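You operate a simulated robot arm through the tools that you are given. There is no shell and no other tool.

You are at the controls of a simulated robot arm. One attempt, no reset.

Task
Wax the dull patch on the bookcase with the yellow cloth, then close the tin and put the cloth back. A coat counts when it lies all over at full strength: go over it till it gets no stronger.

The check looks at the end state, three seconds after you hand in, the way a careful person would. Anything else that was tipped, shoved, dropped, spilled or broken makes it a failure. Flat cloth is picked up by pressing the open fingertips on it (5 to 10 N) and closing them slowly along it; thin cloth reads only 2 to 8 mm in the jaws.

Robot
A 7-joint arm with a two-finger parallel gripper, fixed in place. Base frame: the origin is at the foot of the arm, x ahead of it, y to its left, z up; the work surface is at about z = 0.95. Units: m, degrees, N and s.
With the tool pointing down near the work surface it reaches from about 0.34 to 0.76 m from the base axis. Its first joint turns from -115.0 to 115.0 degrees. Payload 3.91 kg.
The tool frame sits at the grasp point between the pads (the TCP): z along the fingers, y along the line on which they close. The tips reach 0.03 m beyond it. Largest opening 0.11 m; finger width 0.02, thickness 0.01; the body of the gripper, 0.048 by 0.112 m, starts 0.055 m behind the TCP.
Orientation is that of the tool frame in the base frame, as a unit quaternion [w, x, y, z]. With the fingers straight down and closing along the base's y, the tool's x points along the base's -x, its y along +y and its z along -z.

Tools
- The arm moves only by the tool apply_moves. Its argument "increments" is a list of rows, each a list of 2 entries, a list of its own where there are three numbers: the shift along the tool's x, y, z in m, then the turn, a rotation vector about the tool's x, y, z in degrees. In form: [[[x, y, z], [wx, wy, wz]], ...]. A call has 1 to 20 rows; each row is the pose to reach, as a shift and turn from the pose commanded when the call began, along the tool's axes at that moment. "grip" is the opening, from 0 (shut) to 1 (fully open), set as the call begins (left out, the last holds). A row lasts 0.2 s, in which the tool goes at most 0.05 m and 8.6 degrees; a call with a longer step from one row to the next is refused whole, and so is a gripper value outside its range. Where a pose cannot be reached the arm comes as near as it can. A force on the tool above 40 N (or 10 N above the force at the start of the call, whichever is more), or a blocked arm, ends the call early, and 0.2 s more pass. The fingers move at their own pace (about 0.108 m/s each) and stop on an object; they squeeze with about 21 N. The grip force told is the motor's: it shows also when the fingers shut on nothing. Time passes only in rows, and 0.2 s behind the last, so rows that repeat a pose let the fingers close. The reply holds the time, the measured pose of the TCP, the force on the tool along the base axes, the opening and the grip force, in the units named above and with some noise, with the torque about the TCP (base axes, N m) and any sound that the robot's microphone picked up, and new pictures: "views" is both (left out), scene, wrist or none.
- Cameras (640 x 400 px; columns grow to the right, rows downward): "scene" is fixed at [0.065, -0.645, 1.5147]; the picture's right is [0.51, -0.86, 0.00], its down [-0.59, -0.35, -0.72] and it looks along [0.62, 0.37, -0.69] (base axes); focal length 258 px, centre (320, 200). "wrist" rides on the gripper at [0.072, 0.017, -0.103] in the tool frame; the picture's right is [-0.23, 0.97, 0.00], its down [-0.76, -0.18, -0.62] and it looks along [-0.61, -0.14, 0.78] (tool axes); focal length 222 px, centre (320, 200). There is no depth. A picture from a camera that has moved, and an enlarged one, comes with that camera's place and axes in the base frame and with its lens. The place of the scene camera against the robot may be out by one fixed shift of up to 0.025 m in any direction.
- lift_body(by): slides the trunk up (or, below 0, down) by that many m; the arm rides with it, the base frame stays. It gives what a move gives, with no picture.
- zoom(camera, box): a new picture of the part [left, top, right, bottom] of that camera's present view, enlarged. The clock stands still meanwhile.
- close_job(): hands the job in; it is judged then, once.

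Places have to be worked out from the pictures, the camera data and where the tool is seen. Open the gripper and draw the arm clear of the work before you hand the job in, unless the task says otherwise.

The tools are called after ">>>" by a JSON object that holds its "method" and its "body". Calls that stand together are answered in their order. apply_moves: Moves the arm, as the interface text tells. Its arguments: {"type":"object","properties":{"increments":{"type":"array","items":{"type":"array"}},"grip":{"type":"number"},"views":{"type":"string","enum":["both","scene","wrist","none"]}},"required":["increments"]} The other tools are called the same way: lift_body (by) slides the trunk up or down; zoom (camera, box) takes an enlarged picture of a part of a camera's view; close_job () hands the job in.

At the start:

```text
clock: 0.0
tool_pos: [0.3497, -0.3165, 1.2991]
tool_rot: [-0.001, 0.0, 1.0, 0.0]
contact_force: [1.4, -0.8, 0.0]
wrist_torque: [0.05, 0.0, 0.01]
gripper_width: 0.11
finger_force: 0.1
trunk travel left (down, up): [-0.825, 0.165]
```

scene: 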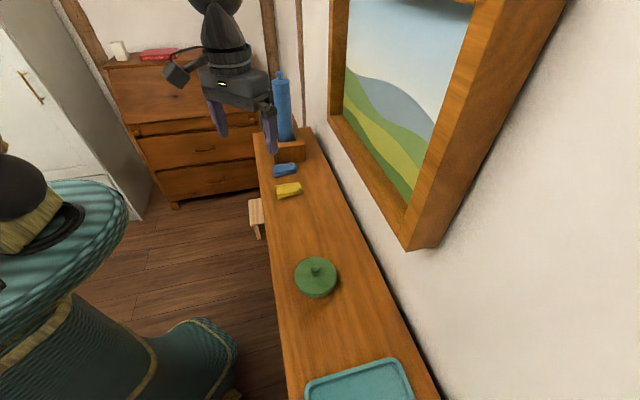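
wrist: 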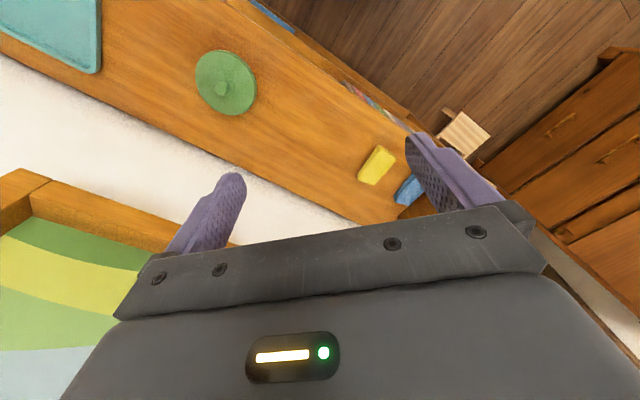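

I'll begin by looking more closely at the pictures to find the dull patch, the tin, and the cloths.

>>> {"method": "zoom", "body": {"camera": "scene", "box": [220, 120, 380, 220]}}

>>> {"method": "zoom", "body": {"camera": "scene", "box": [240, 220, 480, 400]}}

>>> {"method": "zoom", "body": {"camera": "wrist", "box": [0, 0, 320, 200]}}

>>> {"method": "zoom", "body": {"camera": "wrist", "box": [300, 50, 520, 230]}}

```text
4.00 times, centred on (300, 170) of scene
camera zoom: at [0.065, -0.645, 1.5147], right [0.51, -0.86, 0.0], down [-0.59, -0.35, -0.72], along [0.62, 0.37, -0.69], focal length 1033 px, centre (400, 320)
```

zoom: 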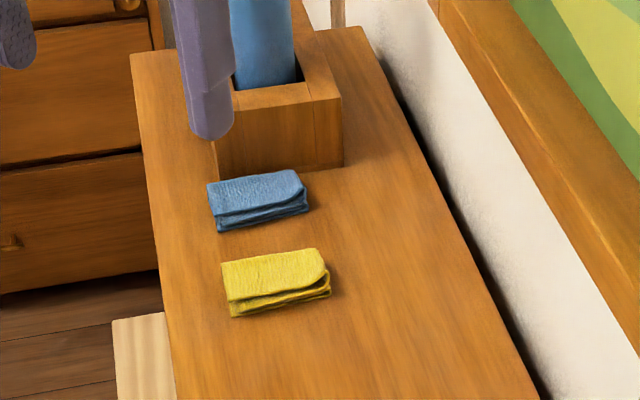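

```text
2.22 times, centred on (360, 310) of scene
camera zoom: at [0.065, -0.645, 1.5147], right [0.51, -0.86, 0.0], down [-0.59, -0.35, -0.72], along [0.62, 0.37, -0.69], focal length 574 px, centre (231, -44)
```

zoom: 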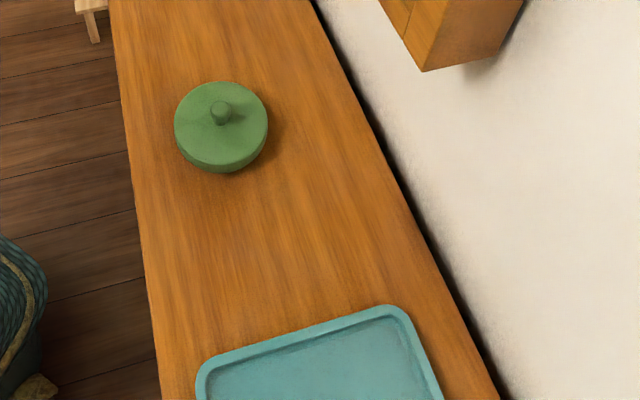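

```text
2.00 times, centred on (160, 100) of wrist
camera zoom: at [0.2755, -0.2992, 1.4034], right [0.23, 0.97, 0.0], down [0.76, -0.18, 0.62], along [0.61, -0.14, -0.78], focal length 444 px, centre (640, 400)
```

zoom: 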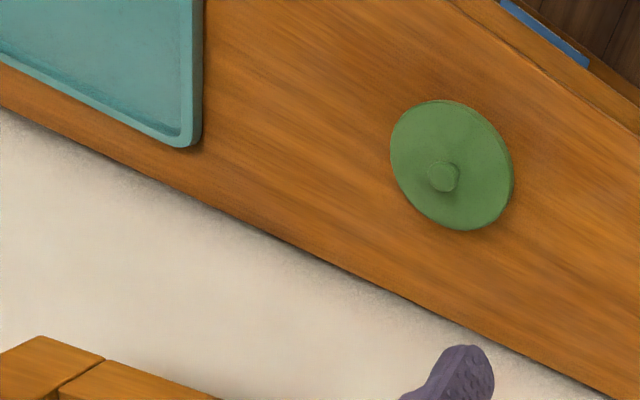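

```text
2.22 times, centred on (410, 140) of wrist
camera zoom: at [0.2755, -0.2992, 1.4034], right [0.23, 0.97, 0.0], down [0.76, -0.18, 0.62], along [0.61, -0.14, -0.78], focal length 494 px, centre (120, 333)
```

zoom: 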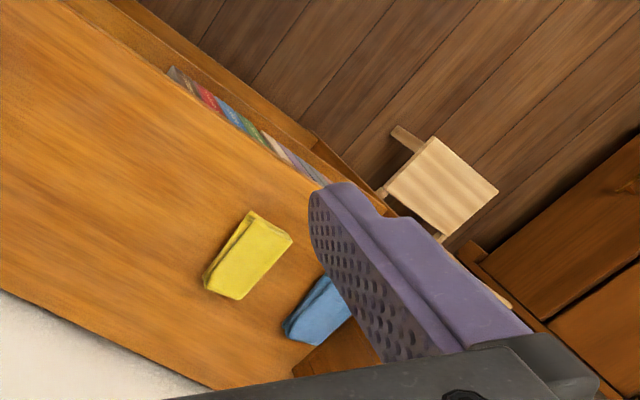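

The tin is near (0.32, -0.475), the yellow cloth near (0.55, -0.235), and the board runs diagonally at 45°. I haven't found the dull patch yet, so I'll zoom on the board between them.

>>> {"method": "zoom", "body": {"camera": "scene", "box": [250, 180, 410, 280]}}

>>> {"method": "zoom", "body": {"camera": "scene", "box": [260, 280, 452, 400]}}

>>> {"method": "zoom", "body": {"camera": "wrist", "box": [230, 30, 422, 150]}}

>>> {"method": "zoom", "body": {"camera": "wrist", "box": [240, 100, 432, 220]}}

```text
4.00 times, centred on (330, 230) of scene
camera zoom: at [0.065, -0.645, 1.5147], right [0.51, -0.86, 0.0], down [-0.59, -0.35, -0.72], along [0.62, 0.37, -0.69], focal length 1033 px, centre (280, 80)
```

zoom: 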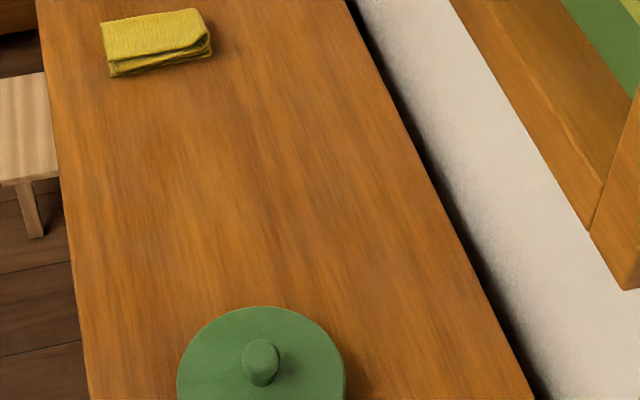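

```text
3.33 times, centred on (356, 340) of scene
camera zoom: at [0.065, -0.645, 1.5147], right [0.51, -0.86, 0.0], down [-0.59, -0.35, -0.72], along [0.62, 0.37, -0.69], focal length 861 px, centre (200, -267)
```

zoom: 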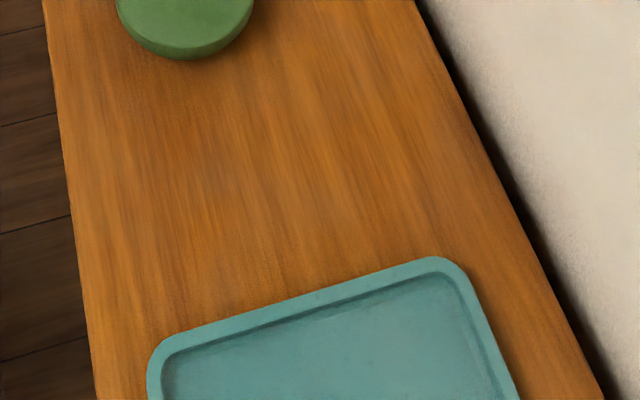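

```text
3.33 times, centred on (326, 90) of wrist
camera zoom: at [0.2755, -0.2992, 1.4034], right [0.23, 0.97, 0.0], down [0.76, -0.18, 0.62], along [0.61, -0.14, -0.78], focal length 740 px, centre (300, 567)
```

zoom: 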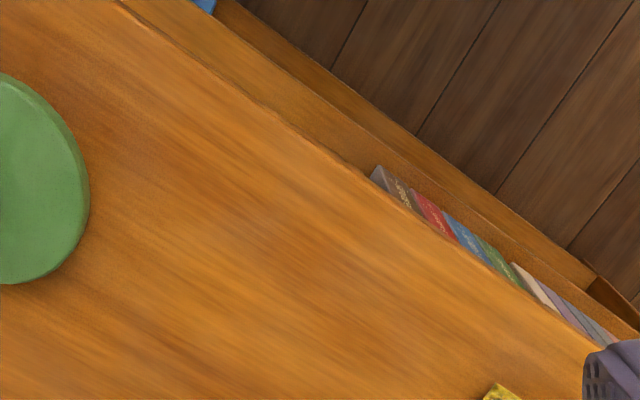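

```text
3.33 times, centred on (336, 160) of wrist
camera zoom: at [0.2755, -0.2992, 1.4034], right [0.23, 0.97, 0.0], down [0.76, -0.18, 0.62], along [0.61, -0.14, -0.78], focal length 740 px, centre (267, 333)
```

zoom: 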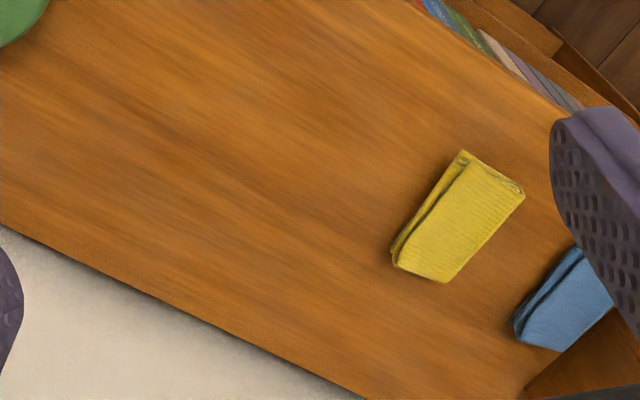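

No patch is obvious on the top so far. I'll turn the tool 45° so that the wrist camera looks straight across the board, and check the top from there.

>>> {"method": "apply_moves", "body": {"increments": [[[0, 0, 0], [0, 0, 7.5]], [[0, 0, 0], [0, 0, 15]], [[0, 0, 0], [0, 0, 22.5]], [[0, 0, 0], [0, 0, 30]], [[0, 0, 0], [0, 0, 37.5]], [[0, 0, 0], [0, 0, 45]], [[0, 0, 0], [0, 0, 45]]], "views": "both"}}

```text
clock: 1.6
tool_pos: [0.3489, -0.3159, 1.2992]
tool_rot: [0.0, 0.383, 0.924, 0.0]
contact_force: [0.6, 0.1, 0.7]
wrist_torque: [0.06, 0.0, -0.01]
gripper_width: 0.1101
finger_force: 0.1
trunk travel left (down, up): [-0.825, 0.165]
camera wrist: at [0.3088, -0.2529, 1.4034], right [0.85, 0.53, 0.0], down [0.41, -0.66, 0.62], along [0.33, -0.53, -0.78], focal length 222 px, centre (320, 200)
```

scene: 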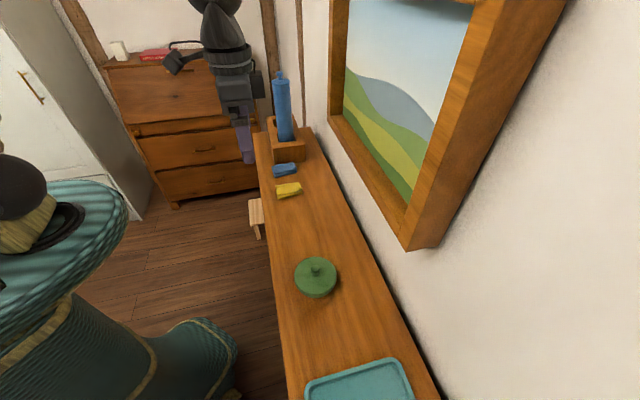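
wrist: 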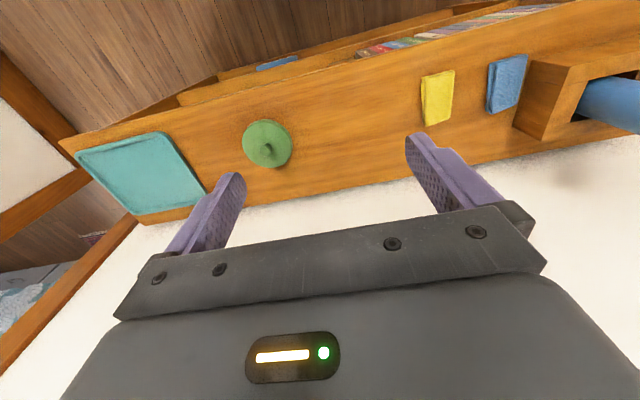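

Now the front of the bookcase, with its lower shelves, shows at the top of the wrist picture. I'll zoom in on it and on the board's surface.

>>> {"method": "zoom", "body": {"camera": "wrist", "box": [60, 40, 300, 190]}}

>>> {"method": "zoom", "body": {"camera": "wrist", "box": [260, 20, 500, 170]}}

>>> {"method": "zoom", "body": {"camera": "wrist", "box": [400, 0, 640, 150]}}

```text
2.67 times, centred on (180, 115) of wrist
camera zoom: at [0.3088, -0.2529, 1.4034], right [0.85, 0.53, 0.0], down [0.41, -0.66, 0.62], along [0.33, -0.53, -0.78], focal length 592 px, centre (693, 427)
```

zoom: 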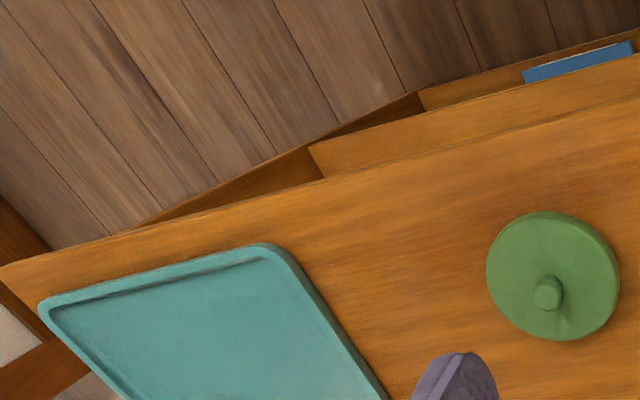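

```text
2.67 times, centred on (380, 95) of wrist
camera zoom: at [0.3088, -0.2529, 1.4034], right [0.85, 0.53, 0.0], down [0.41, -0.66, 0.62], along [0.33, -0.53, -0.78], focal length 592 px, centre (160, 480)
```

zoom: 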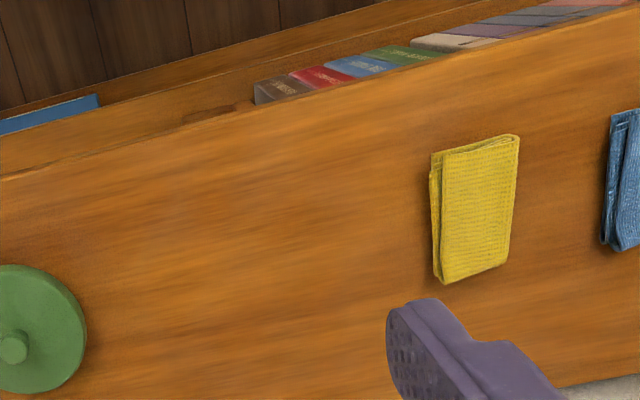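

```text
2.67 times, centred on (520, 75) of wrist
camera zoom: at [0.3088, -0.2529, 1.4034], right [0.85, 0.53, 0.0], down [0.41, -0.66, 0.62], along [0.33, -0.53, -0.78], focal length 592 px, centre (-213, 533)
```

zoom: 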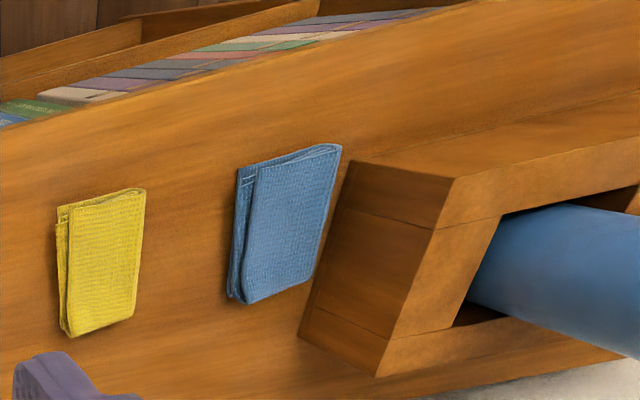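

There seems to be a darker spot on a lower shelf, just left of the books. Before lowering the arm in front of the bookcase, I'll check what the teal object on the left of the scene is.

>>> {"method": "zoom", "body": {"camera": "scene", "box": [0, 140, 256, 300]}}

>>> {"method": "zoom", "body": {"camera": "wrist", "box": [250, 20, 410, 120]}}

>>> {"method": "zoom", "body": {"camera": "scene", "box": [180, 0, 340, 100]}}

```text
2.50 times, centred on (128, 220) of scene
camera zoom: at [0.065, -0.645, 1.5147], right [0.51, -0.86, 0.0], down [-0.59, -0.35, -0.72], along [0.62, 0.37, -0.69], focal length 646 px, centre (800, 150)
```

zoom: 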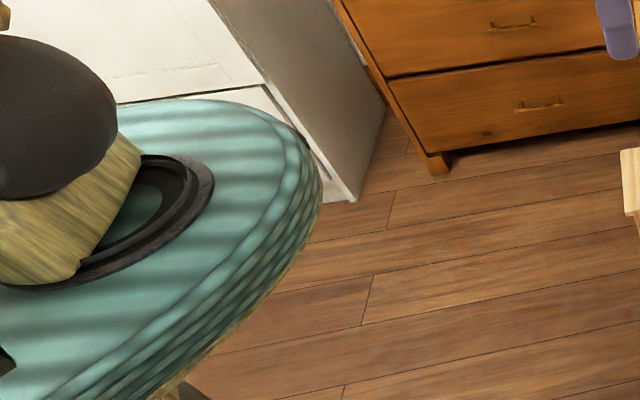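

```text
4.00 times, centred on (330, 70) of wrist
camera zoom: at [0.3088, -0.2529, 1.4034], right [0.85, 0.53, 0.0], down [0.41, -0.66, 0.62], along [0.33, -0.53, -0.78], focal length 888 px, centre (280, 720)
```

zoom: 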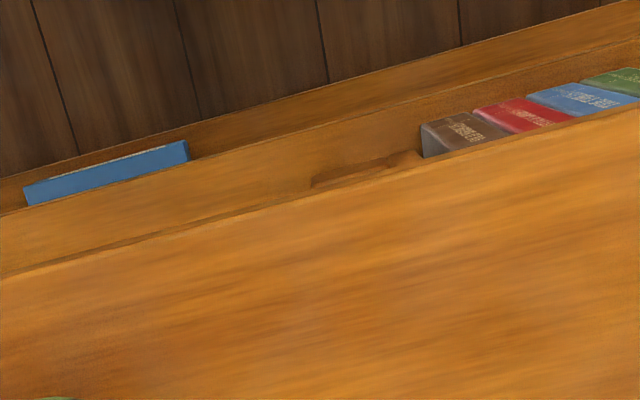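

```text
4.00 times, centred on (260, 50) of scene
camera zoom: at [0.065, -0.645, 1.5147], right [0.51, -0.86, 0.0], down [-0.59, -0.35, -0.72], along [0.62, 0.37, -0.69], focal length 1033 px, centre (560, 800)
```

zoom: 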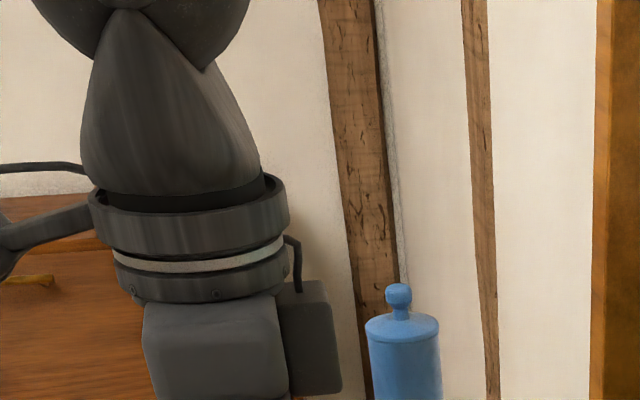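

The teal shape is the robot's own body. The dark patch sits on a shelf below the top, just beside the books, so I'll retract the tool towards the robot and lower the trunk to look in from the front.

>>> {"method": "apply_moves", "body": {"increments": [[[0.03, 0, 0], [0, 0, 0]], [[0.06, 0, 0], [0, 0, 0]], [[0.09, 0, 0], [0, 0, 0]], [[0.11, 0, 0], [0, 0, 0]], [[0.11, 0, 0], [0, 0, 0]]], "views": "wrist"}}

```text
clock: 2.8
tool_pos: [0.27, -0.2374, 1.3019]
tool_rot: [0.001, 0.383, 0.924, 0.0]
contact_force: [-0.3, 0.6, 1.0]
wrist_torque: [-0.01, -0.03, 0.02]
gripper_width: 0.1099
finger_force: 0.0
trunk travel left (down, up): [-0.825, 0.165]
camera wrist: at [0.2299, -0.1749, 1.4038], right [0.85, 0.53, 0.0], down [0.41, -0.66, 0.62], along [0.33, -0.53, -0.78], focal length 222 px, centre (320, 200)
```

wrist: 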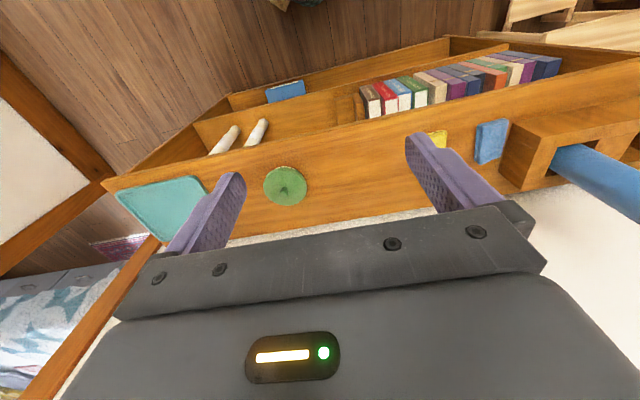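

>>> {"method": "zoom", "body": {"camera": "wrist", "box": [180, 60, 420, 210]}}

>>> {"method": "zoom", "body": {"camera": "wrist", "box": [300, 40, 460, 140]}}

```text
2.67 times, centred on (300, 135) of wrist
camera zoom: at [0.2299, -0.1749, 1.4038], right [0.85, 0.53, 0.0], down [0.41, -0.66, 0.62], along [0.33, -0.53, -0.78], focal length 592 px, centre (373, 373)
```

zoom: 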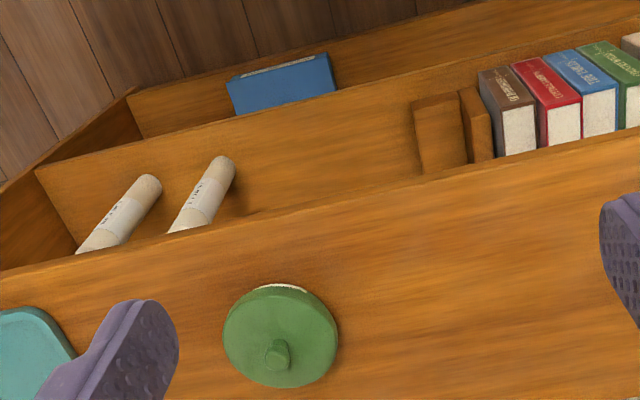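

```text
4.00 times, centred on (380, 90) of wrist
camera zoom: at [0.2299, -0.1749, 1.4038], right [0.85, 0.53, 0.0], down [0.41, -0.66, 0.62], along [0.33, -0.53, -0.78], focal length 888 px, centre (80, 640)
```

zoom: 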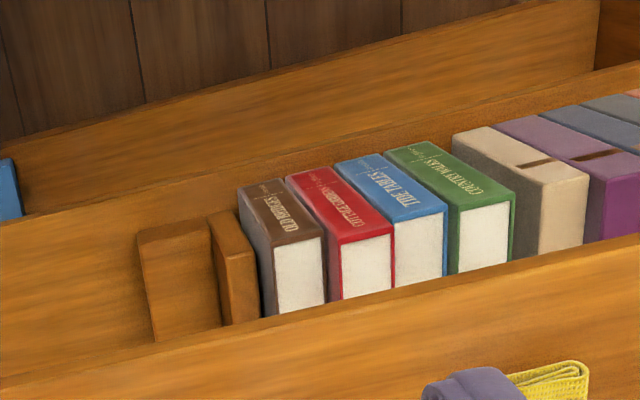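

The "spot" is a wooden bookend, so the patch is still unknown. I'll lower the trunk to look into the shelves.

>>> {"method": "lift_body", "body": {"by": -0.3}}

>>> {"method": "zoom", "body": {"camera": "wrist", "box": [0, 0, 640, 400]}}

```text
clock: 5.8
tool_pos: [0.2701, -0.2387, 0.9989]
tool_rot: [0.0, 0.382, 0.924, 0.0]
contact_force: [-0.9, 0.1, 0.6]
wrist_torque: [0.03, 0.01, 0.0]
gripper_width: 0.1104
finger_force: 0.0
trunk travel left (down, up): [-0.525, 0.465]
```

```text
1.00 times, centred on (320, 200) of wrist (not enlarged: the box is as wide or as high as the picture)
camera zoom: at [0.2298, -0.1749, 1.104], right [0.85, 0.53, 0.0], down [0.41, -0.66, 0.62], along [0.33, -0.53, -0.78], focal length 222 px, centre (320, 200)
```

zoom: 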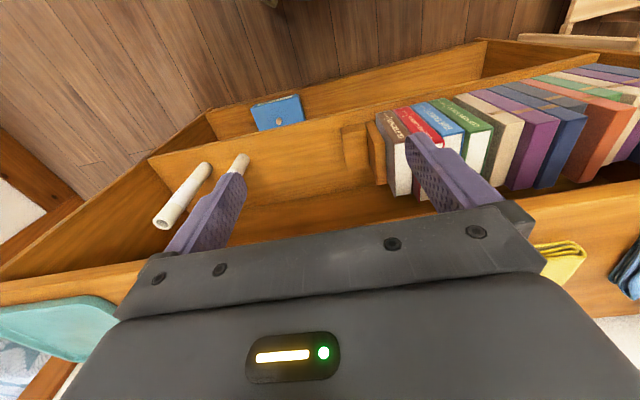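

The upper shelf shows rolls, a bookend and books. I'll zoom to check its surface for a dull patch.

>>> {"method": "zoom", "body": {"camera": "wrist", "box": [120, 80, 400, 255]}}

>>> {"method": "zoom", "body": {"camera": "wrist", "box": [0, 180, 240, 330]}}

>>> {"method": "zoom", "body": {"camera": "wrist", "box": [200, 30, 520, 230]}}

```text
2.29 times, centred on (260, 168) of wrist
camera zoom: at [0.2298, -0.1749, 1.104], right [0.85, 0.53, 0.0], down [0.41, -0.66, 0.62], along [0.33, -0.53, -0.78], focal length 508 px, centre (457, 274)
```

zoom: 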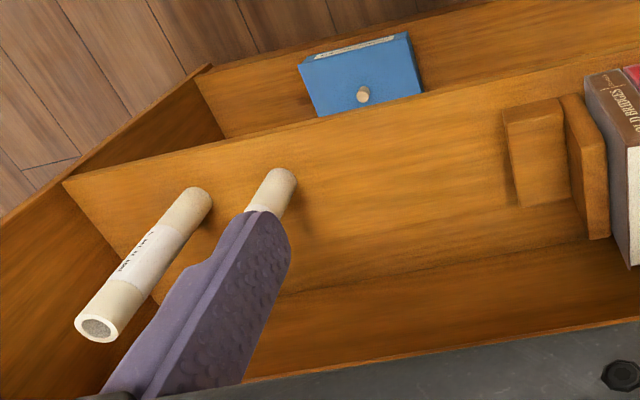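

```text
2.67 times, centred on (120, 255) of wrist
camera zoom: at [0.2298, -0.1749, 1.104], right [0.85, 0.53, 0.0], down [0.41, -0.66, 0.62], along [0.33, -0.53, -0.78], focal length 592 px, centre (853, 53)
```

zoom: 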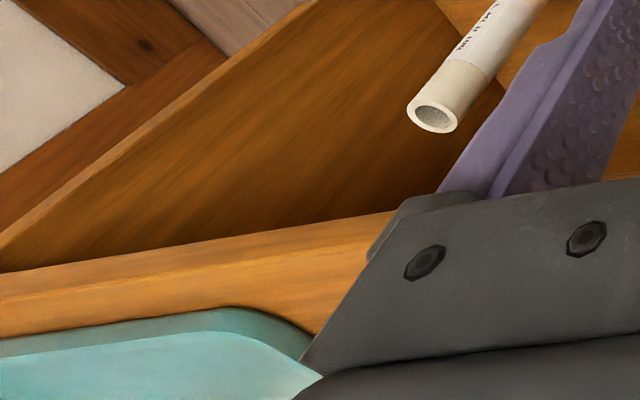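

```text
2.00 times, centred on (360, 130) of wrist
camera zoom: at [0.2298, -0.1749, 1.104], right [0.85, 0.53, 0.0], down [0.41, -0.66, 0.62], along [0.33, -0.53, -0.78], focal length 444 px, centre (240, 340)
```

zoom: 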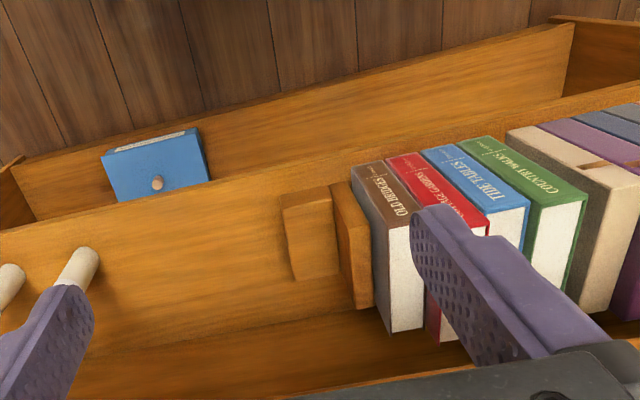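

No patch is visible on this shelf either. I'll lower further to view the bottom shelf and the back.

>>> {"method": "lift_body", "body": {"by": -0.25}}

>>> {"method": "zoom", "body": {"camera": "wrist", "box": [0, 0, 640, 400]}}

>>> {"method": "zoom", "body": {"camera": "scene", "box": [0, 0, 640, 400]}}

```text
clock: 8.4
tool_pos: [0.2702, -0.238, 0.7501]
tool_rot: [0.0, 0.382, 0.924, 0.0]
contact_force: [-0.2, 1.0, -0.7]
wrist_torque: [0.01, 0.0, 0.03]
gripper_width: 0.11
finger_force: 0.1
trunk travel left (down, up): [-0.275, 0.715]
```

```text
1.00 times, centred on (320, 200) of wrist (not enlarged: the box is as wide or as high as the picture)
camera zoom: at [0.2298, -0.1749, 0.854], right [0.85, 0.53, 0.0], down [0.41, -0.66, 0.62], along [0.33, -0.53, -0.78], focal length 222 px, centre (320, 200)
```

zoom: 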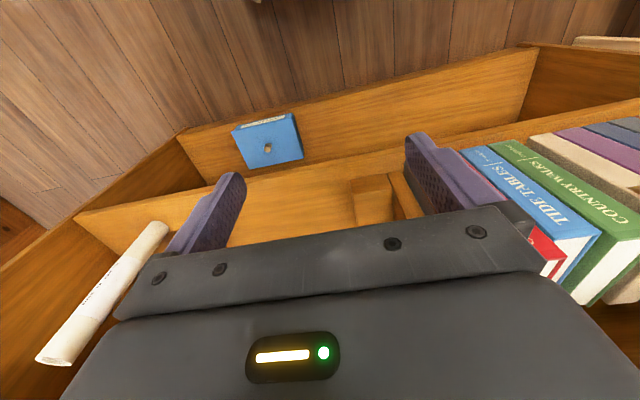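

```text
1.00 times, centred on (320, 200) of scene (not enlarged: the box is as wide or as high as the picture)
camera zoom: at [0.065, -0.645, 1.5147], right [0.51, -0.86, 0.0], down [-0.59, -0.35, -0.72], along [0.62, 0.37, -0.69], focal length 258 px, centre (320, 200)
```

zoom: 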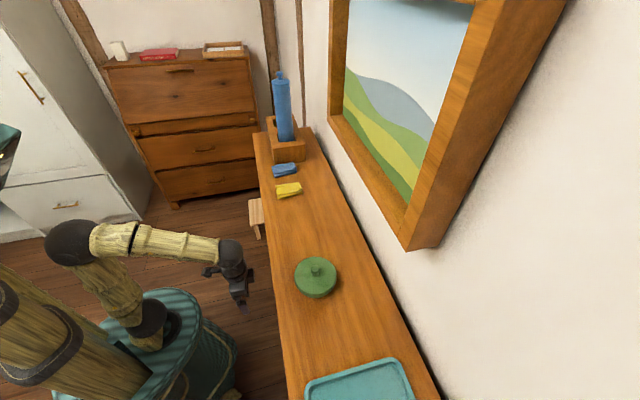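

The scene view is now free of the arm. I'll inspect the top at high magnification for a subtle matt area.

>>> {"method": "zoom", "body": {"camera": "scene", "box": [255, 190, 383, 270]}}

>>> {"method": "zoom", "body": {"camera": "scene", "box": [270, 285, 430, 385]}}

>>> {"method": "zoom", "body": {"camera": "scene", "box": [248, 115, 376, 195]}}

>>> {"method": "zoom", "body": {"camera": "scene", "box": [285, 250, 349, 300]}}

```text
5.00 times, centred on (319, 230) of scene
camera zoom: at [0.065, -0.645, 1.5147], right [0.51, -0.86, 0.0], down [-0.59, -0.35, -0.72], along [0.62, 0.37, -0.69], focal length 1291 px, centre (325, 50)
```

zoom: 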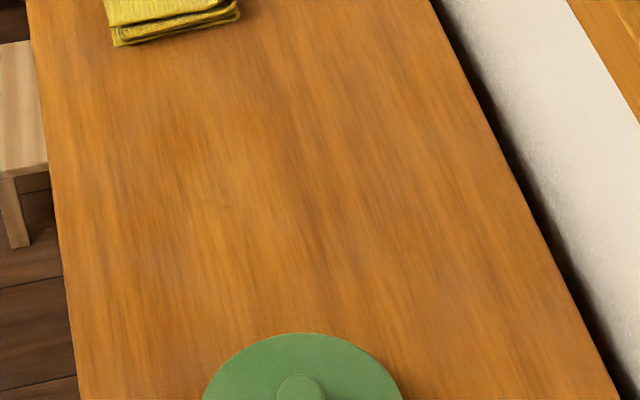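

```text
4.00 times, centred on (350, 335) of scene
camera zoom: at [0.065, -0.645, 1.5147], right [0.51, -0.86, 0.0], down [-0.59, -0.35, -0.72], along [0.62, 0.37, -0.69], focal length 1033 px, centre (200, -340)
```

zoom: 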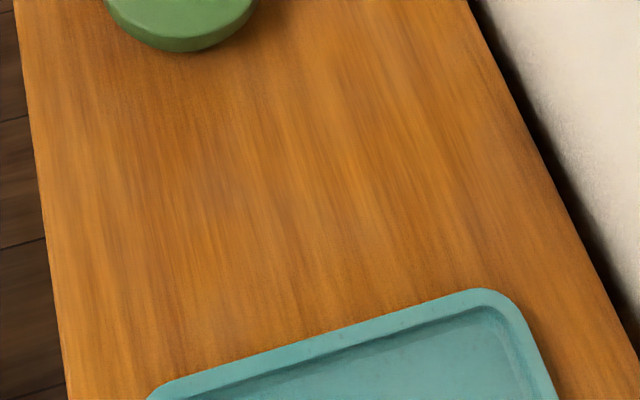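

```text
5.00 times, centred on (312, 155) of scene
camera zoom: at [0.065, -0.645, 1.5147], right [0.51, -0.86, 0.0], down [-0.59, -0.35, -0.72], along [0.62, 0.37, -0.69], focal length 1291 px, centre (360, 425)
```

zoom: 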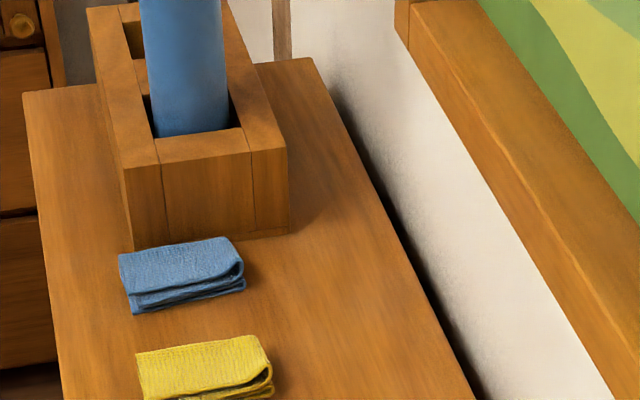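

```text
8.00 times, centred on (317, 275) of scene
camera zoom: at [0.065, -0.645, 1.5147], right [0.51, -0.86, 0.0], down [-0.59, -0.35, -0.72], along [0.62, 0.37, -0.69], focal length 2066 px, centre (344, -400)
```

zoom: 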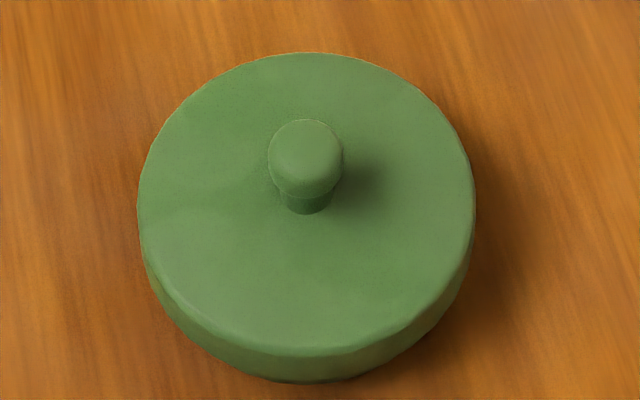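

The top looks even. I'll tilt the tool outward so the wrist camera looks almost horizontally into the shelves.

>>> {"method": "apply_moves", "body": {"increments": [[[-0.01, 0, 0], [0, -8, 0]], [[-0.02, 0, 0], [0, -16, 0]], [[-0.03, 0, 0], [0, -24, 0]], [[-0.03, 0, 0], [0, -32, 0]], [[-0.03, 0, 0], [0, -40, 0]], [[-0.03, 0, 0], [0, -40, 0]]], "views": "wrist"}}

```text
clock: 9.8
tool_pos: [0.2935, -0.2602, 0.7422]
tool_rot: [0.306, 0.359, 0.872, -0.129]
contact_force: [-0.3, -0.3, 0.2]
wrist_torque: [-0.02, -0.02, 0.01]
gripper_width: 0.1099
finger_force: 0.1
trunk travel left (down, up): [-0.275, 0.715]
camera wrist: at [0.2185, -0.1624, 0.7779], right [0.81, 0.57, 0.14], down [0.02, -0.27, 0.96], along [0.58, -0.78, -0.23], focal length 222 px, centre (320, 200)
```

wrist: 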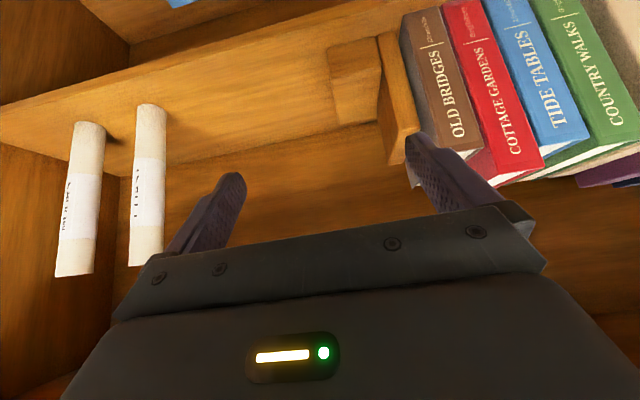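

>>> {"method": "zoom", "body": {"camera": "wrist", "box": [0, 40, 400, 290]}}

>>> {"method": "zoom", "body": {"camera": "wrist", "box": [0, 0, 320, 200]}}

>>> {"method": "lift_body", "body": {"by": -0.25}}

>>> {"method": "zoom", "body": {"camera": "wrist", "box": [0, 0, 640, 400]}}

```text
1.60 times, centred on (200, 165) of wrist
camera zoom: at [0.2185, -0.1624, 0.7779], right [0.81, 0.57, 0.14], down [0.02, -0.27, 0.96], along [0.58, -0.78, -0.23], focal length 355 px, centre (512, 256)
```

zoom: 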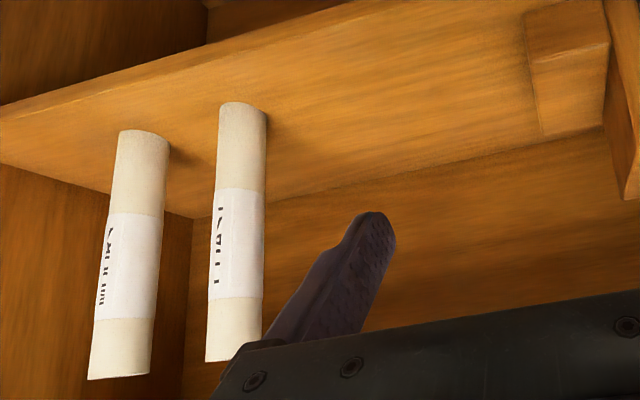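

```text
2.00 times, centred on (160, 100) of wrist
camera zoom: at [0.2185, -0.1624, 0.7779], right [0.81, 0.57, 0.14], down [0.02, -0.27, 0.96], along [0.58, -0.78, -0.23], focal length 444 px, centre (640, 400)
```

zoom: 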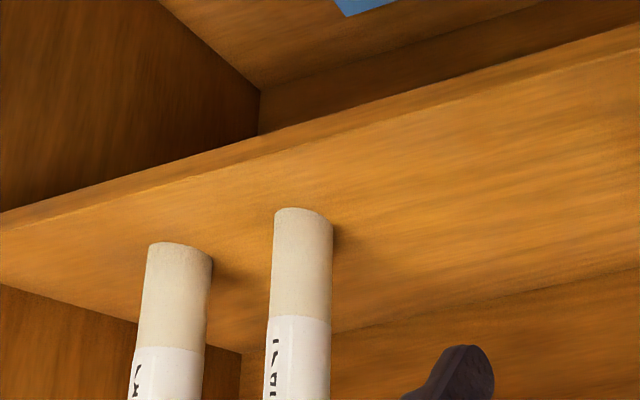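

```text
clock: 12.4
tool_pos: [0.2955, -0.2602, 0.4898]
tool_rot: [0.301, 0.36, 0.873, -0.131]
contact_force: [-0.9, 0.4, 0.3]
wrist_torque: [-0.02, 0.0, 0.01]
gripper_width: 0.1098
finger_force: 0.1
trunk travel left (down, up): [-0.025, 0.965]
```

```text
1.00 times, centred on (320, 200) of wrist (not enlarged: the box is as wide or as high as the picture)
camera zoom: at [0.2215, -0.1628, 0.5259], right [0.82, 0.56, 0.13], down [0.03, -0.27, 0.96], along [0.58, -0.78, -0.24], focal length 222 px, centre (320, 200)
```

zoom: 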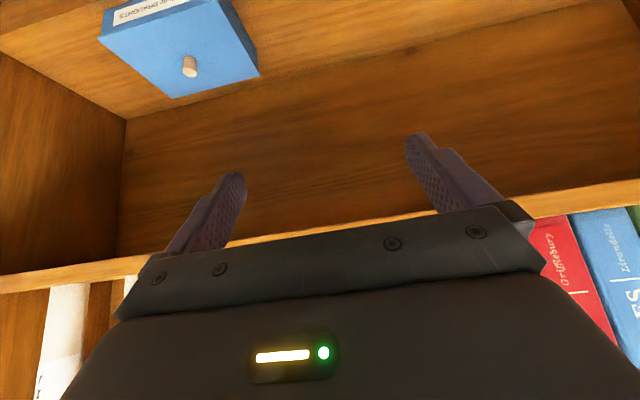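

>>> {"method": "zoom", "body": {"camera": "wrist", "box": [0, 0, 320, 200]}}

>>> {"method": "zoom", "body": {"camera": "wrist", "box": [320, 0, 640, 200]}}

>>> {"method": "lift_body", "body": {"by": 0.85}}

>>> {"method": "zoom", "body": {"camera": "wrist", "box": [0, 0, 640, 400]}}

```text
2.00 times, centred on (160, 100) of wrist
camera zoom: at [0.2215, -0.1628, 0.5259], right [0.82, 0.56, 0.13], down [0.03, -0.27, 0.96], along [0.58, -0.78, -0.24], focal length 444 px, centre (640, 400)
```

zoom: 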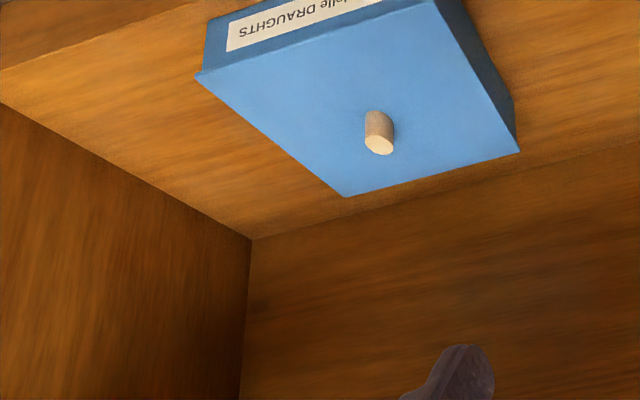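

```text
2.00 times, centred on (480, 100) of wrist
camera zoom: at [0.2215, -0.1628, 0.5259], right [0.82, 0.56, 0.13], down [0.03, -0.27, 0.96], along [0.58, -0.78, -0.24], focal length 444 px, centre (0, 400)
```

zoom: 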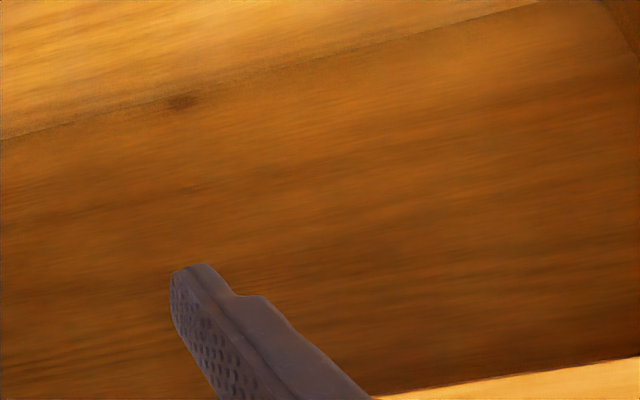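

```text
refused: 0.85 is not a number from -0.4 to 0.4
```

```text
1.00 times, centred on (320, 200) of wrist (not enlarged: the box is as wide or as high as the picture)
camera zoom: at [0.2215, -0.1628, 0.5259], right [0.82, 0.56, 0.13], down [0.03, -0.27, 0.96], along [0.58, -0.78, -0.24], focal length 222 px, centre (320, 200)
```

zoom: 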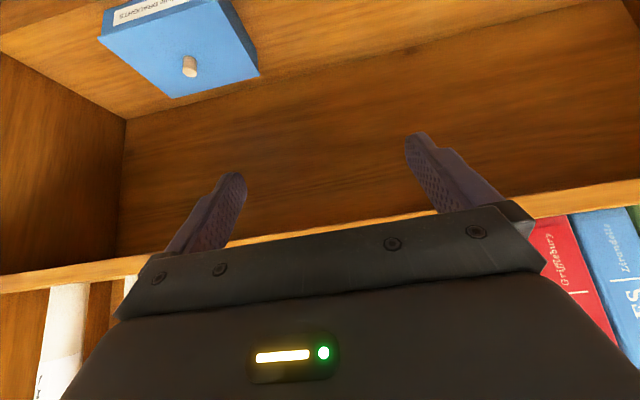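

Nothing on the lower shelf. I'll raise the trunk in two steps, staying clear of the front edge, and inspect the top from close by.

>>> {"method": "lift_body", "body": {"by": 0.4}}

>>> {"method": "lift_body", "body": {"by": 0.38}}

>>> {"method": "zoom", "body": {"camera": "wrist", "box": [0, 0, 640, 400]}}

```text
clock: 16.2
tool_pos: [0.2914, -0.2601, 0.899]
tool_rot: [0.316, 0.36, 0.868, -0.131]
contact_force: [0.3, 0.0, 0.4]
wrist_torque: [-0.01, -0.05, 0.01]
gripper_width: 0.1098
finger_force: 0.0
trunk travel left (down, up): [-0.425, 0.565]
```

```text
clock: 19.9
tool_pos: [0.2914, -0.2599, 1.2808]
tool_rot: [0.315, 0.36, 0.868, -0.131]
contact_force: [-0.2, 0.0, -0.6]
wrist_torque: [0.02, 0.02, 0.01]
gripper_width: 0.1101
finger_force: 0.1
trunk travel left (down, up): [-0.805, 0.185]
```

```text
1.00 times, centred on (320, 200) of wrist (not enlarged: the box is as wide or as high as the picture)
camera zoom: at [0.2162, -0.1614, 1.3135], right [0.81, 0.57, 0.15], down [0.0, -0.25, 0.97], along [0.58, -0.78, -0.21], focal length 222 px, centre (320, 200)
```

zoom: 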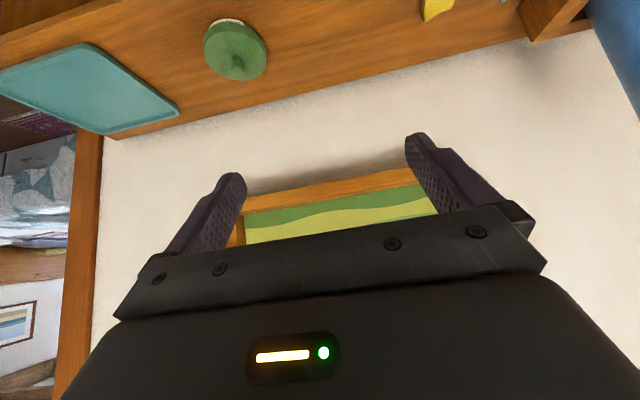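

A pale rim shows on the front side of the tin. I'll zoom on the tin and the tray.

>>> {"method": "zoom", "body": {"camera": "wrist", "box": [180, 0, 308, 80]}}

>>> {"method": "zoom", "body": {"camera": "wrist", "box": [0, 0, 224, 140]}}

>>> {"method": "zoom", "body": {"camera": "wrist", "box": [250, 0, 474, 140]}}

```text
5.00 times, centred on (244, 40) of wrist
camera zoom: at [0.2162, -0.1614, 1.3135], right [0.81, 0.57, 0.15], down [0.0, -0.25, 0.97], along [0.58, -0.78, -0.21], focal length 1111 px, centre (700, 1000)
```

zoom: 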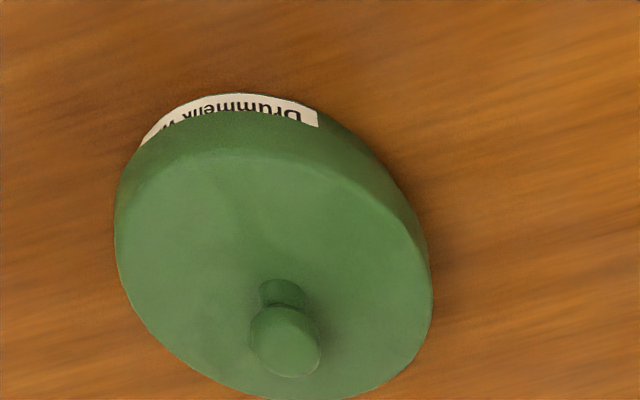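

```text
2.86 times, centred on (112, 70) of wrist
camera zoom: at [0.2162, -0.1614, 1.3135], right [0.81, 0.57, 0.15], down [0.0, -0.25, 0.97], along [0.58, -0.78, -0.21], focal length 635 px, centre (914, 571)
```

zoom: 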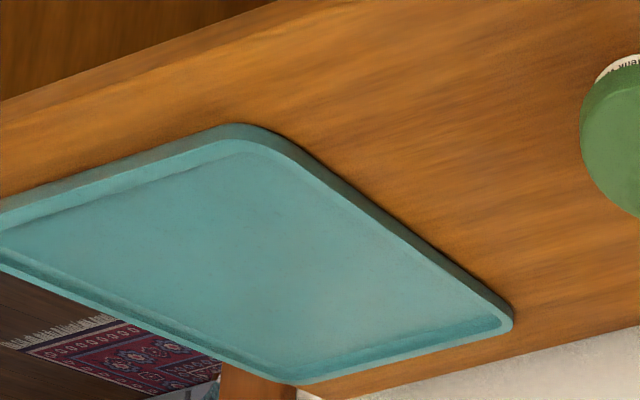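

```text
2.86 times, centred on (362, 70) of wrist
camera zoom: at [0.2162, -0.1614, 1.3135], right [0.81, 0.57, 0.15], down [0.0, -0.25, 0.97], along [0.58, -0.78, -0.21], focal length 635 px, centre (200, 571)
```

zoom: 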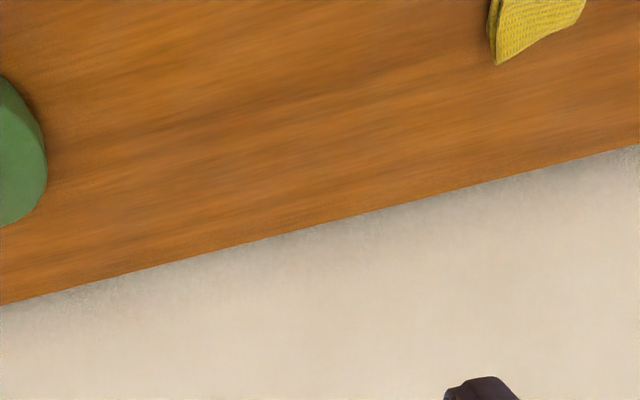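

There is a label on the front of the tin's body ("Drummelk W…"). I'll lower the trunk to read it and to get a grazing view of the board's gloss.

>>> {"method": "lift_body", "body": {"by": -0.22}}

>>> {"method": "zoom", "body": {"camera": "wrist", "box": [0, 0, 640, 400]}}

>>> {"method": "zoom", "body": {"camera": "wrist", "box": [160, 60, 320, 160]}}

```text
clock: 22.2
tool_pos: [0.2913, -0.2592, 1.0595]
tool_rot: [0.316, 0.36, 0.868, -0.13]
contact_force: [-0.5, 0.4, 0.4]
wrist_torque: [-0.01, 0.01, 0.02]
gripper_width: 0.1099
finger_force: 0.0
trunk travel left (down, up): [-0.585, 0.405]
```

```text
1.00 times, centred on (320, 200) of wrist (not enlarged: the box is as wide or as high as the picture)
camera zoom: at [0.2162, -0.1614, 1.0935], right [0.81, 0.57, 0.15], down [0.0, -0.25, 0.97], along [0.58, -0.78, -0.21], focal length 222 px, centre (320, 200)
```

zoom: 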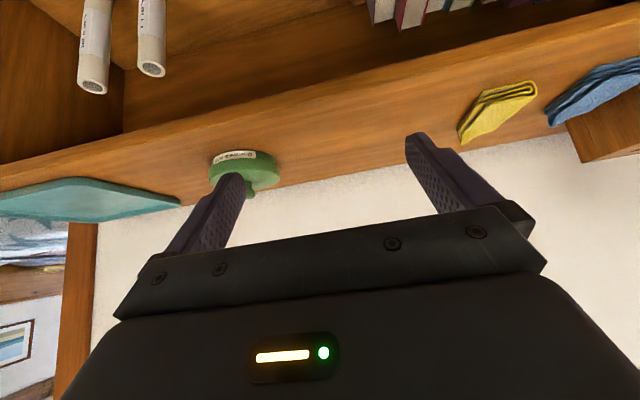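

```text
4.00 times, centred on (240, 110) of wrist
camera zoom: at [0.2162, -0.1614, 1.0935], right [0.81, 0.57, 0.15], down [0.0, -0.25, 0.97], along [0.58, -0.78, -0.21], focal length 888 px, centre (640, 560)
```

zoom: 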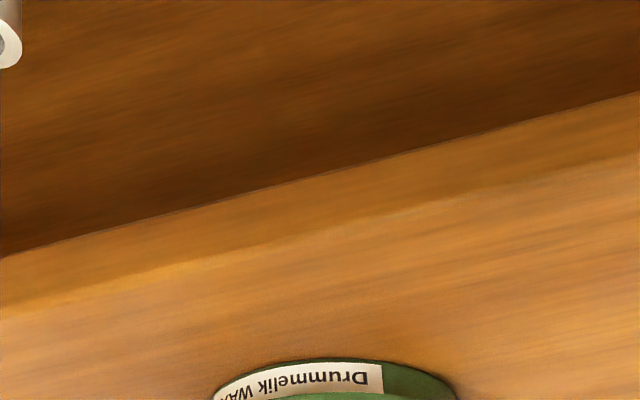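

The label reads "Drummelik WAX". Now I'll check the board between the tin and the cloth in this grazing view.

>>> {"method": "zoom", "body": {"camera": "wrist", "box": [240, 60, 480, 210]}}

>>> {"method": "zoom", "body": {"camera": "wrist", "box": [160, 130, 320, 230]}}

>>> {"method": "zoom", "body": {"camera": "wrist", "box": [440, 20, 640, 145]}}

```text
2.67 times, centred on (360, 135) of wrist
camera zoom: at [0.2162, -0.1614, 1.0935], right [0.81, 0.57, 0.15], down [0.0, -0.25, 0.97], along [0.58, -0.78, -0.21], focal length 592 px, centre (213, 373)
```

zoom: 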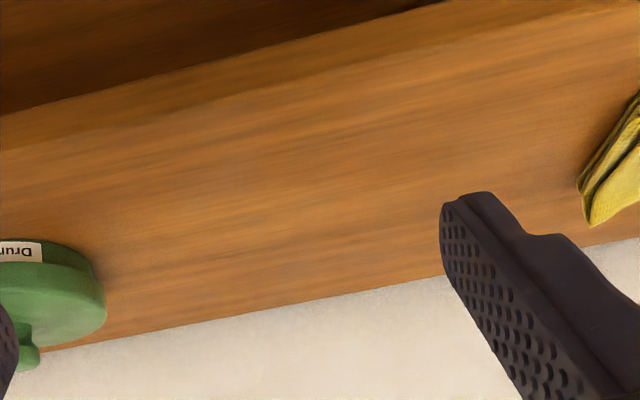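

```text
4.00 times, centred on (240, 180) of wrist
camera zoom: at [0.2162, -0.1614, 1.0935], right [0.81, 0.57, 0.15], down [0.0, -0.25, 0.97], along [0.58, -0.78, -0.21], focal length 888 px, centre (640, 280)
```

zoom: 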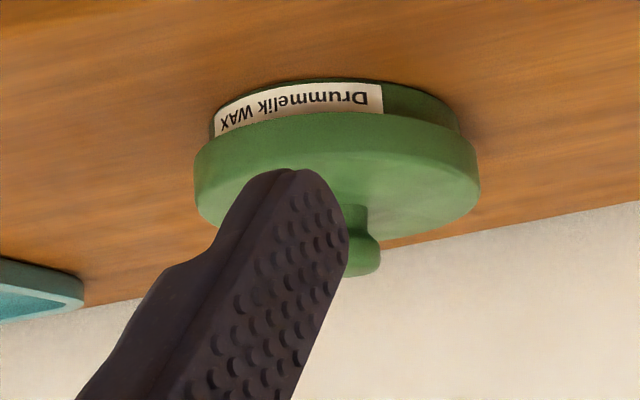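

```text
3.20 times, centred on (540, 82) of wrist
camera zoom: at [0.2162, -0.1614, 1.0935], right [0.81, 0.57, 0.15], down [0.0, -0.25, 0.97], along [0.58, -0.78, -0.21], focal length 711 px, centre (-384, 576)
```

zoom: 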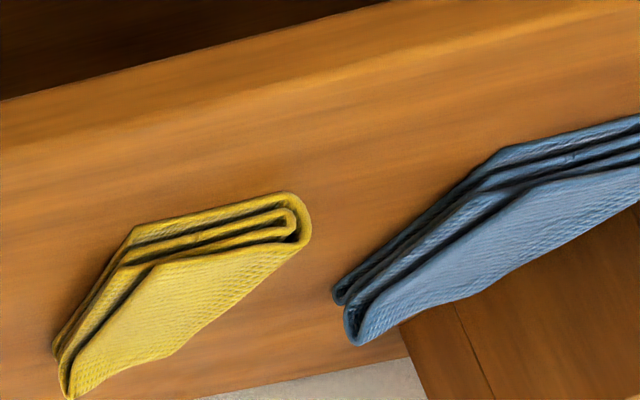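

I see faint lighter streaks between tin and cloth but nothing certain. I'll raise the trunk and tilt the tool the other way for a straight-down close view of the top.

>>> {"method": "lift_body", "body": {"by": 0.2}}

>>> {"method": "apply_moves", "body": {"increments": [[[0, 0, 0], [0, 7.5, 0]], [[0, 0, 0], [0, 15, 0]], [[0, 0, 0], [0, 22.5, 0]], [[0, 0, 0], [0, 30, 0]], [[0, 0, 0], [0, 37.5, 0]], [[0, 0, 0], [0, 40, 0]], [[0, 0, 0], [0, 40, 0]]], "views": "none"}}

>>> {"method": "apply_moves", "body": {"increments": [[[-0.03, 0, 0], [0, 5, 0]], [[-0.06, 0, 0], [0, 10, 0]], [[-0.09, 0, 0], [0, 15, 0]], [[-0.12, 0, 0], [0, 20, 0]], [[-0.12, 0, 0], [0, 20, 0]]], "views": "wrist"}}

```text
clock: 24.4
tool_pos: [0.2921, -0.2592, 1.2595]
tool_rot: [0.316, 0.359, 0.868, -0.131]
contact_force: [-0.3, -0.3, -0.5]
wrist_torque: [0.0, -0.01, -0.02]
gripper_width: 0.1102
finger_force: 0.0
trunk travel left (down, up): [-0.785, 0.205]
```

```text
clock: 26.0
tool_pos: [0.2921, -0.2601, 1.2598]
tool_rot: [-0.001, 0.382, 0.924, 0.001]
contact_force: [0.2, 0.4, -0.9]
wrist_torque: [0.02, 0.0, 0.0]
gripper_width: 0.1099
finger_force: 0.1
trunk travel left (down, up): [-0.785, 0.205]
```

```text
clock: 27.2
tool_pos: [0.3774, -0.3447, 1.2599]
tool_rot: [-0.16, 0.377, 0.91, 0.067]
contact_force: [0.1, 1.0, 1.0]
wrist_torque: [-0.01, -0.01, 0.04]
gripper_width: 0.11
finger_force: 0.0
trunk travel left (down, up): [-0.785, 0.205]
camera wrist: at [0.3643, -0.3094, 1.3831], right [0.84, 0.54, -0.08], down [0.53, -0.78, 0.32], along [0.11, -0.31, -0.94], focal length 222 px, centre (320, 200)
```

wrist: 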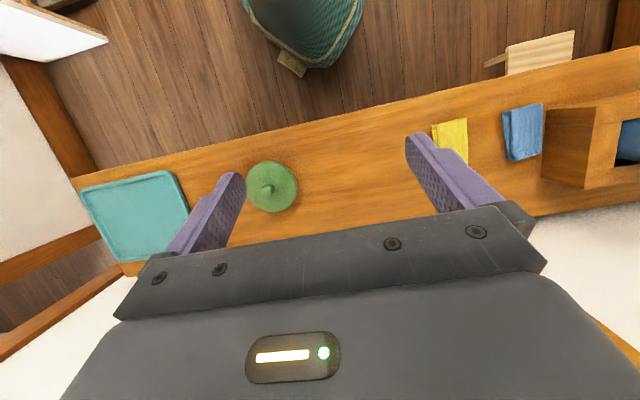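

>>> {"method": "zoom", "body": {"camera": "wrist", "box": [280, 100, 456, 210]}}

>>> {"method": "zoom", "body": {"camera": "wrist", "box": [80, 130, 304, 270]}}

>>> {"method": "zoom", "body": {"camera": "wrist", "box": [416, 60, 640, 200]}}

```text
3.64 times, centred on (368, 155) of wrist
camera zoom: at [0.3643, -0.3094, 1.3831], right [0.84, 0.54, -0.08], down [0.53, -0.78, 0.32], along [0.11, -0.31, -0.94], focal length 808 px, centre (146, 364)
```

zoom: 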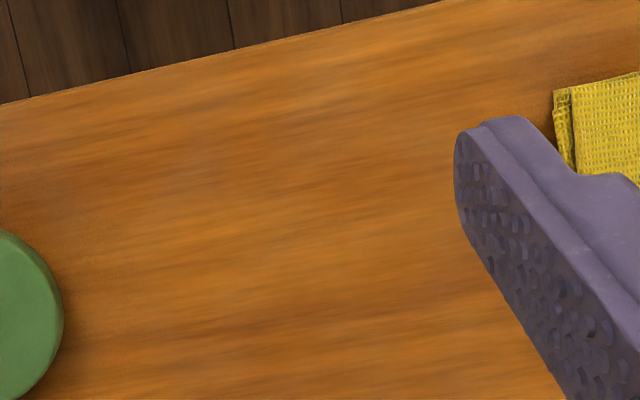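

```text
2.86 times, centred on (192, 200) of wrist
camera zoom: at [0.3643, -0.3094, 1.3831], right [0.84, 0.54, -0.08], down [0.53, -0.78, 0.32], along [0.11, -0.31, -0.94], focal length 635 px, centre (686, 200)
```

zoom: 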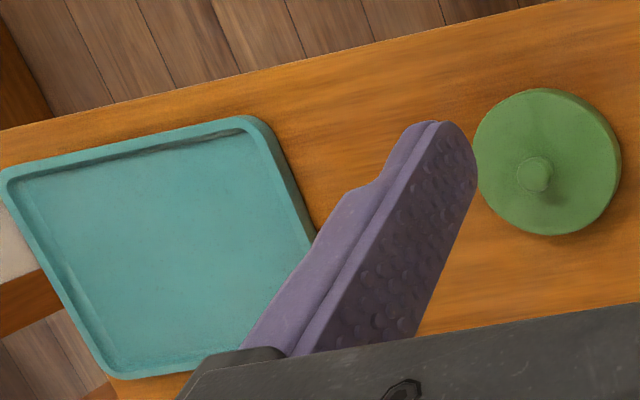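

```text
2.86 times, centred on (528, 130) of wrist
camera zoom: at [0.3643, -0.3094, 1.3831], right [0.84, 0.54, -0.08], down [0.53, -0.78, 0.32], along [0.11, -0.31, -0.94], focal length 635 px, centre (-274, 400)
```

zoom: 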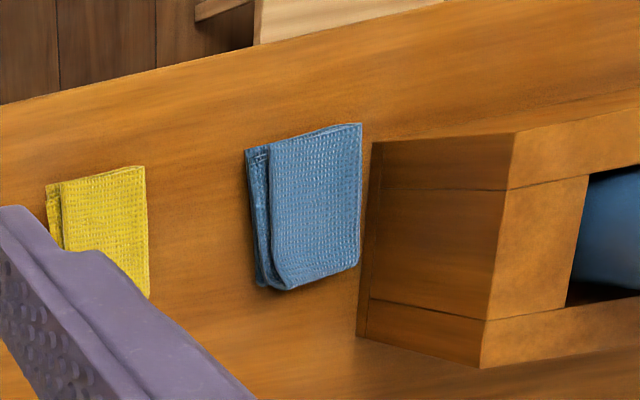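

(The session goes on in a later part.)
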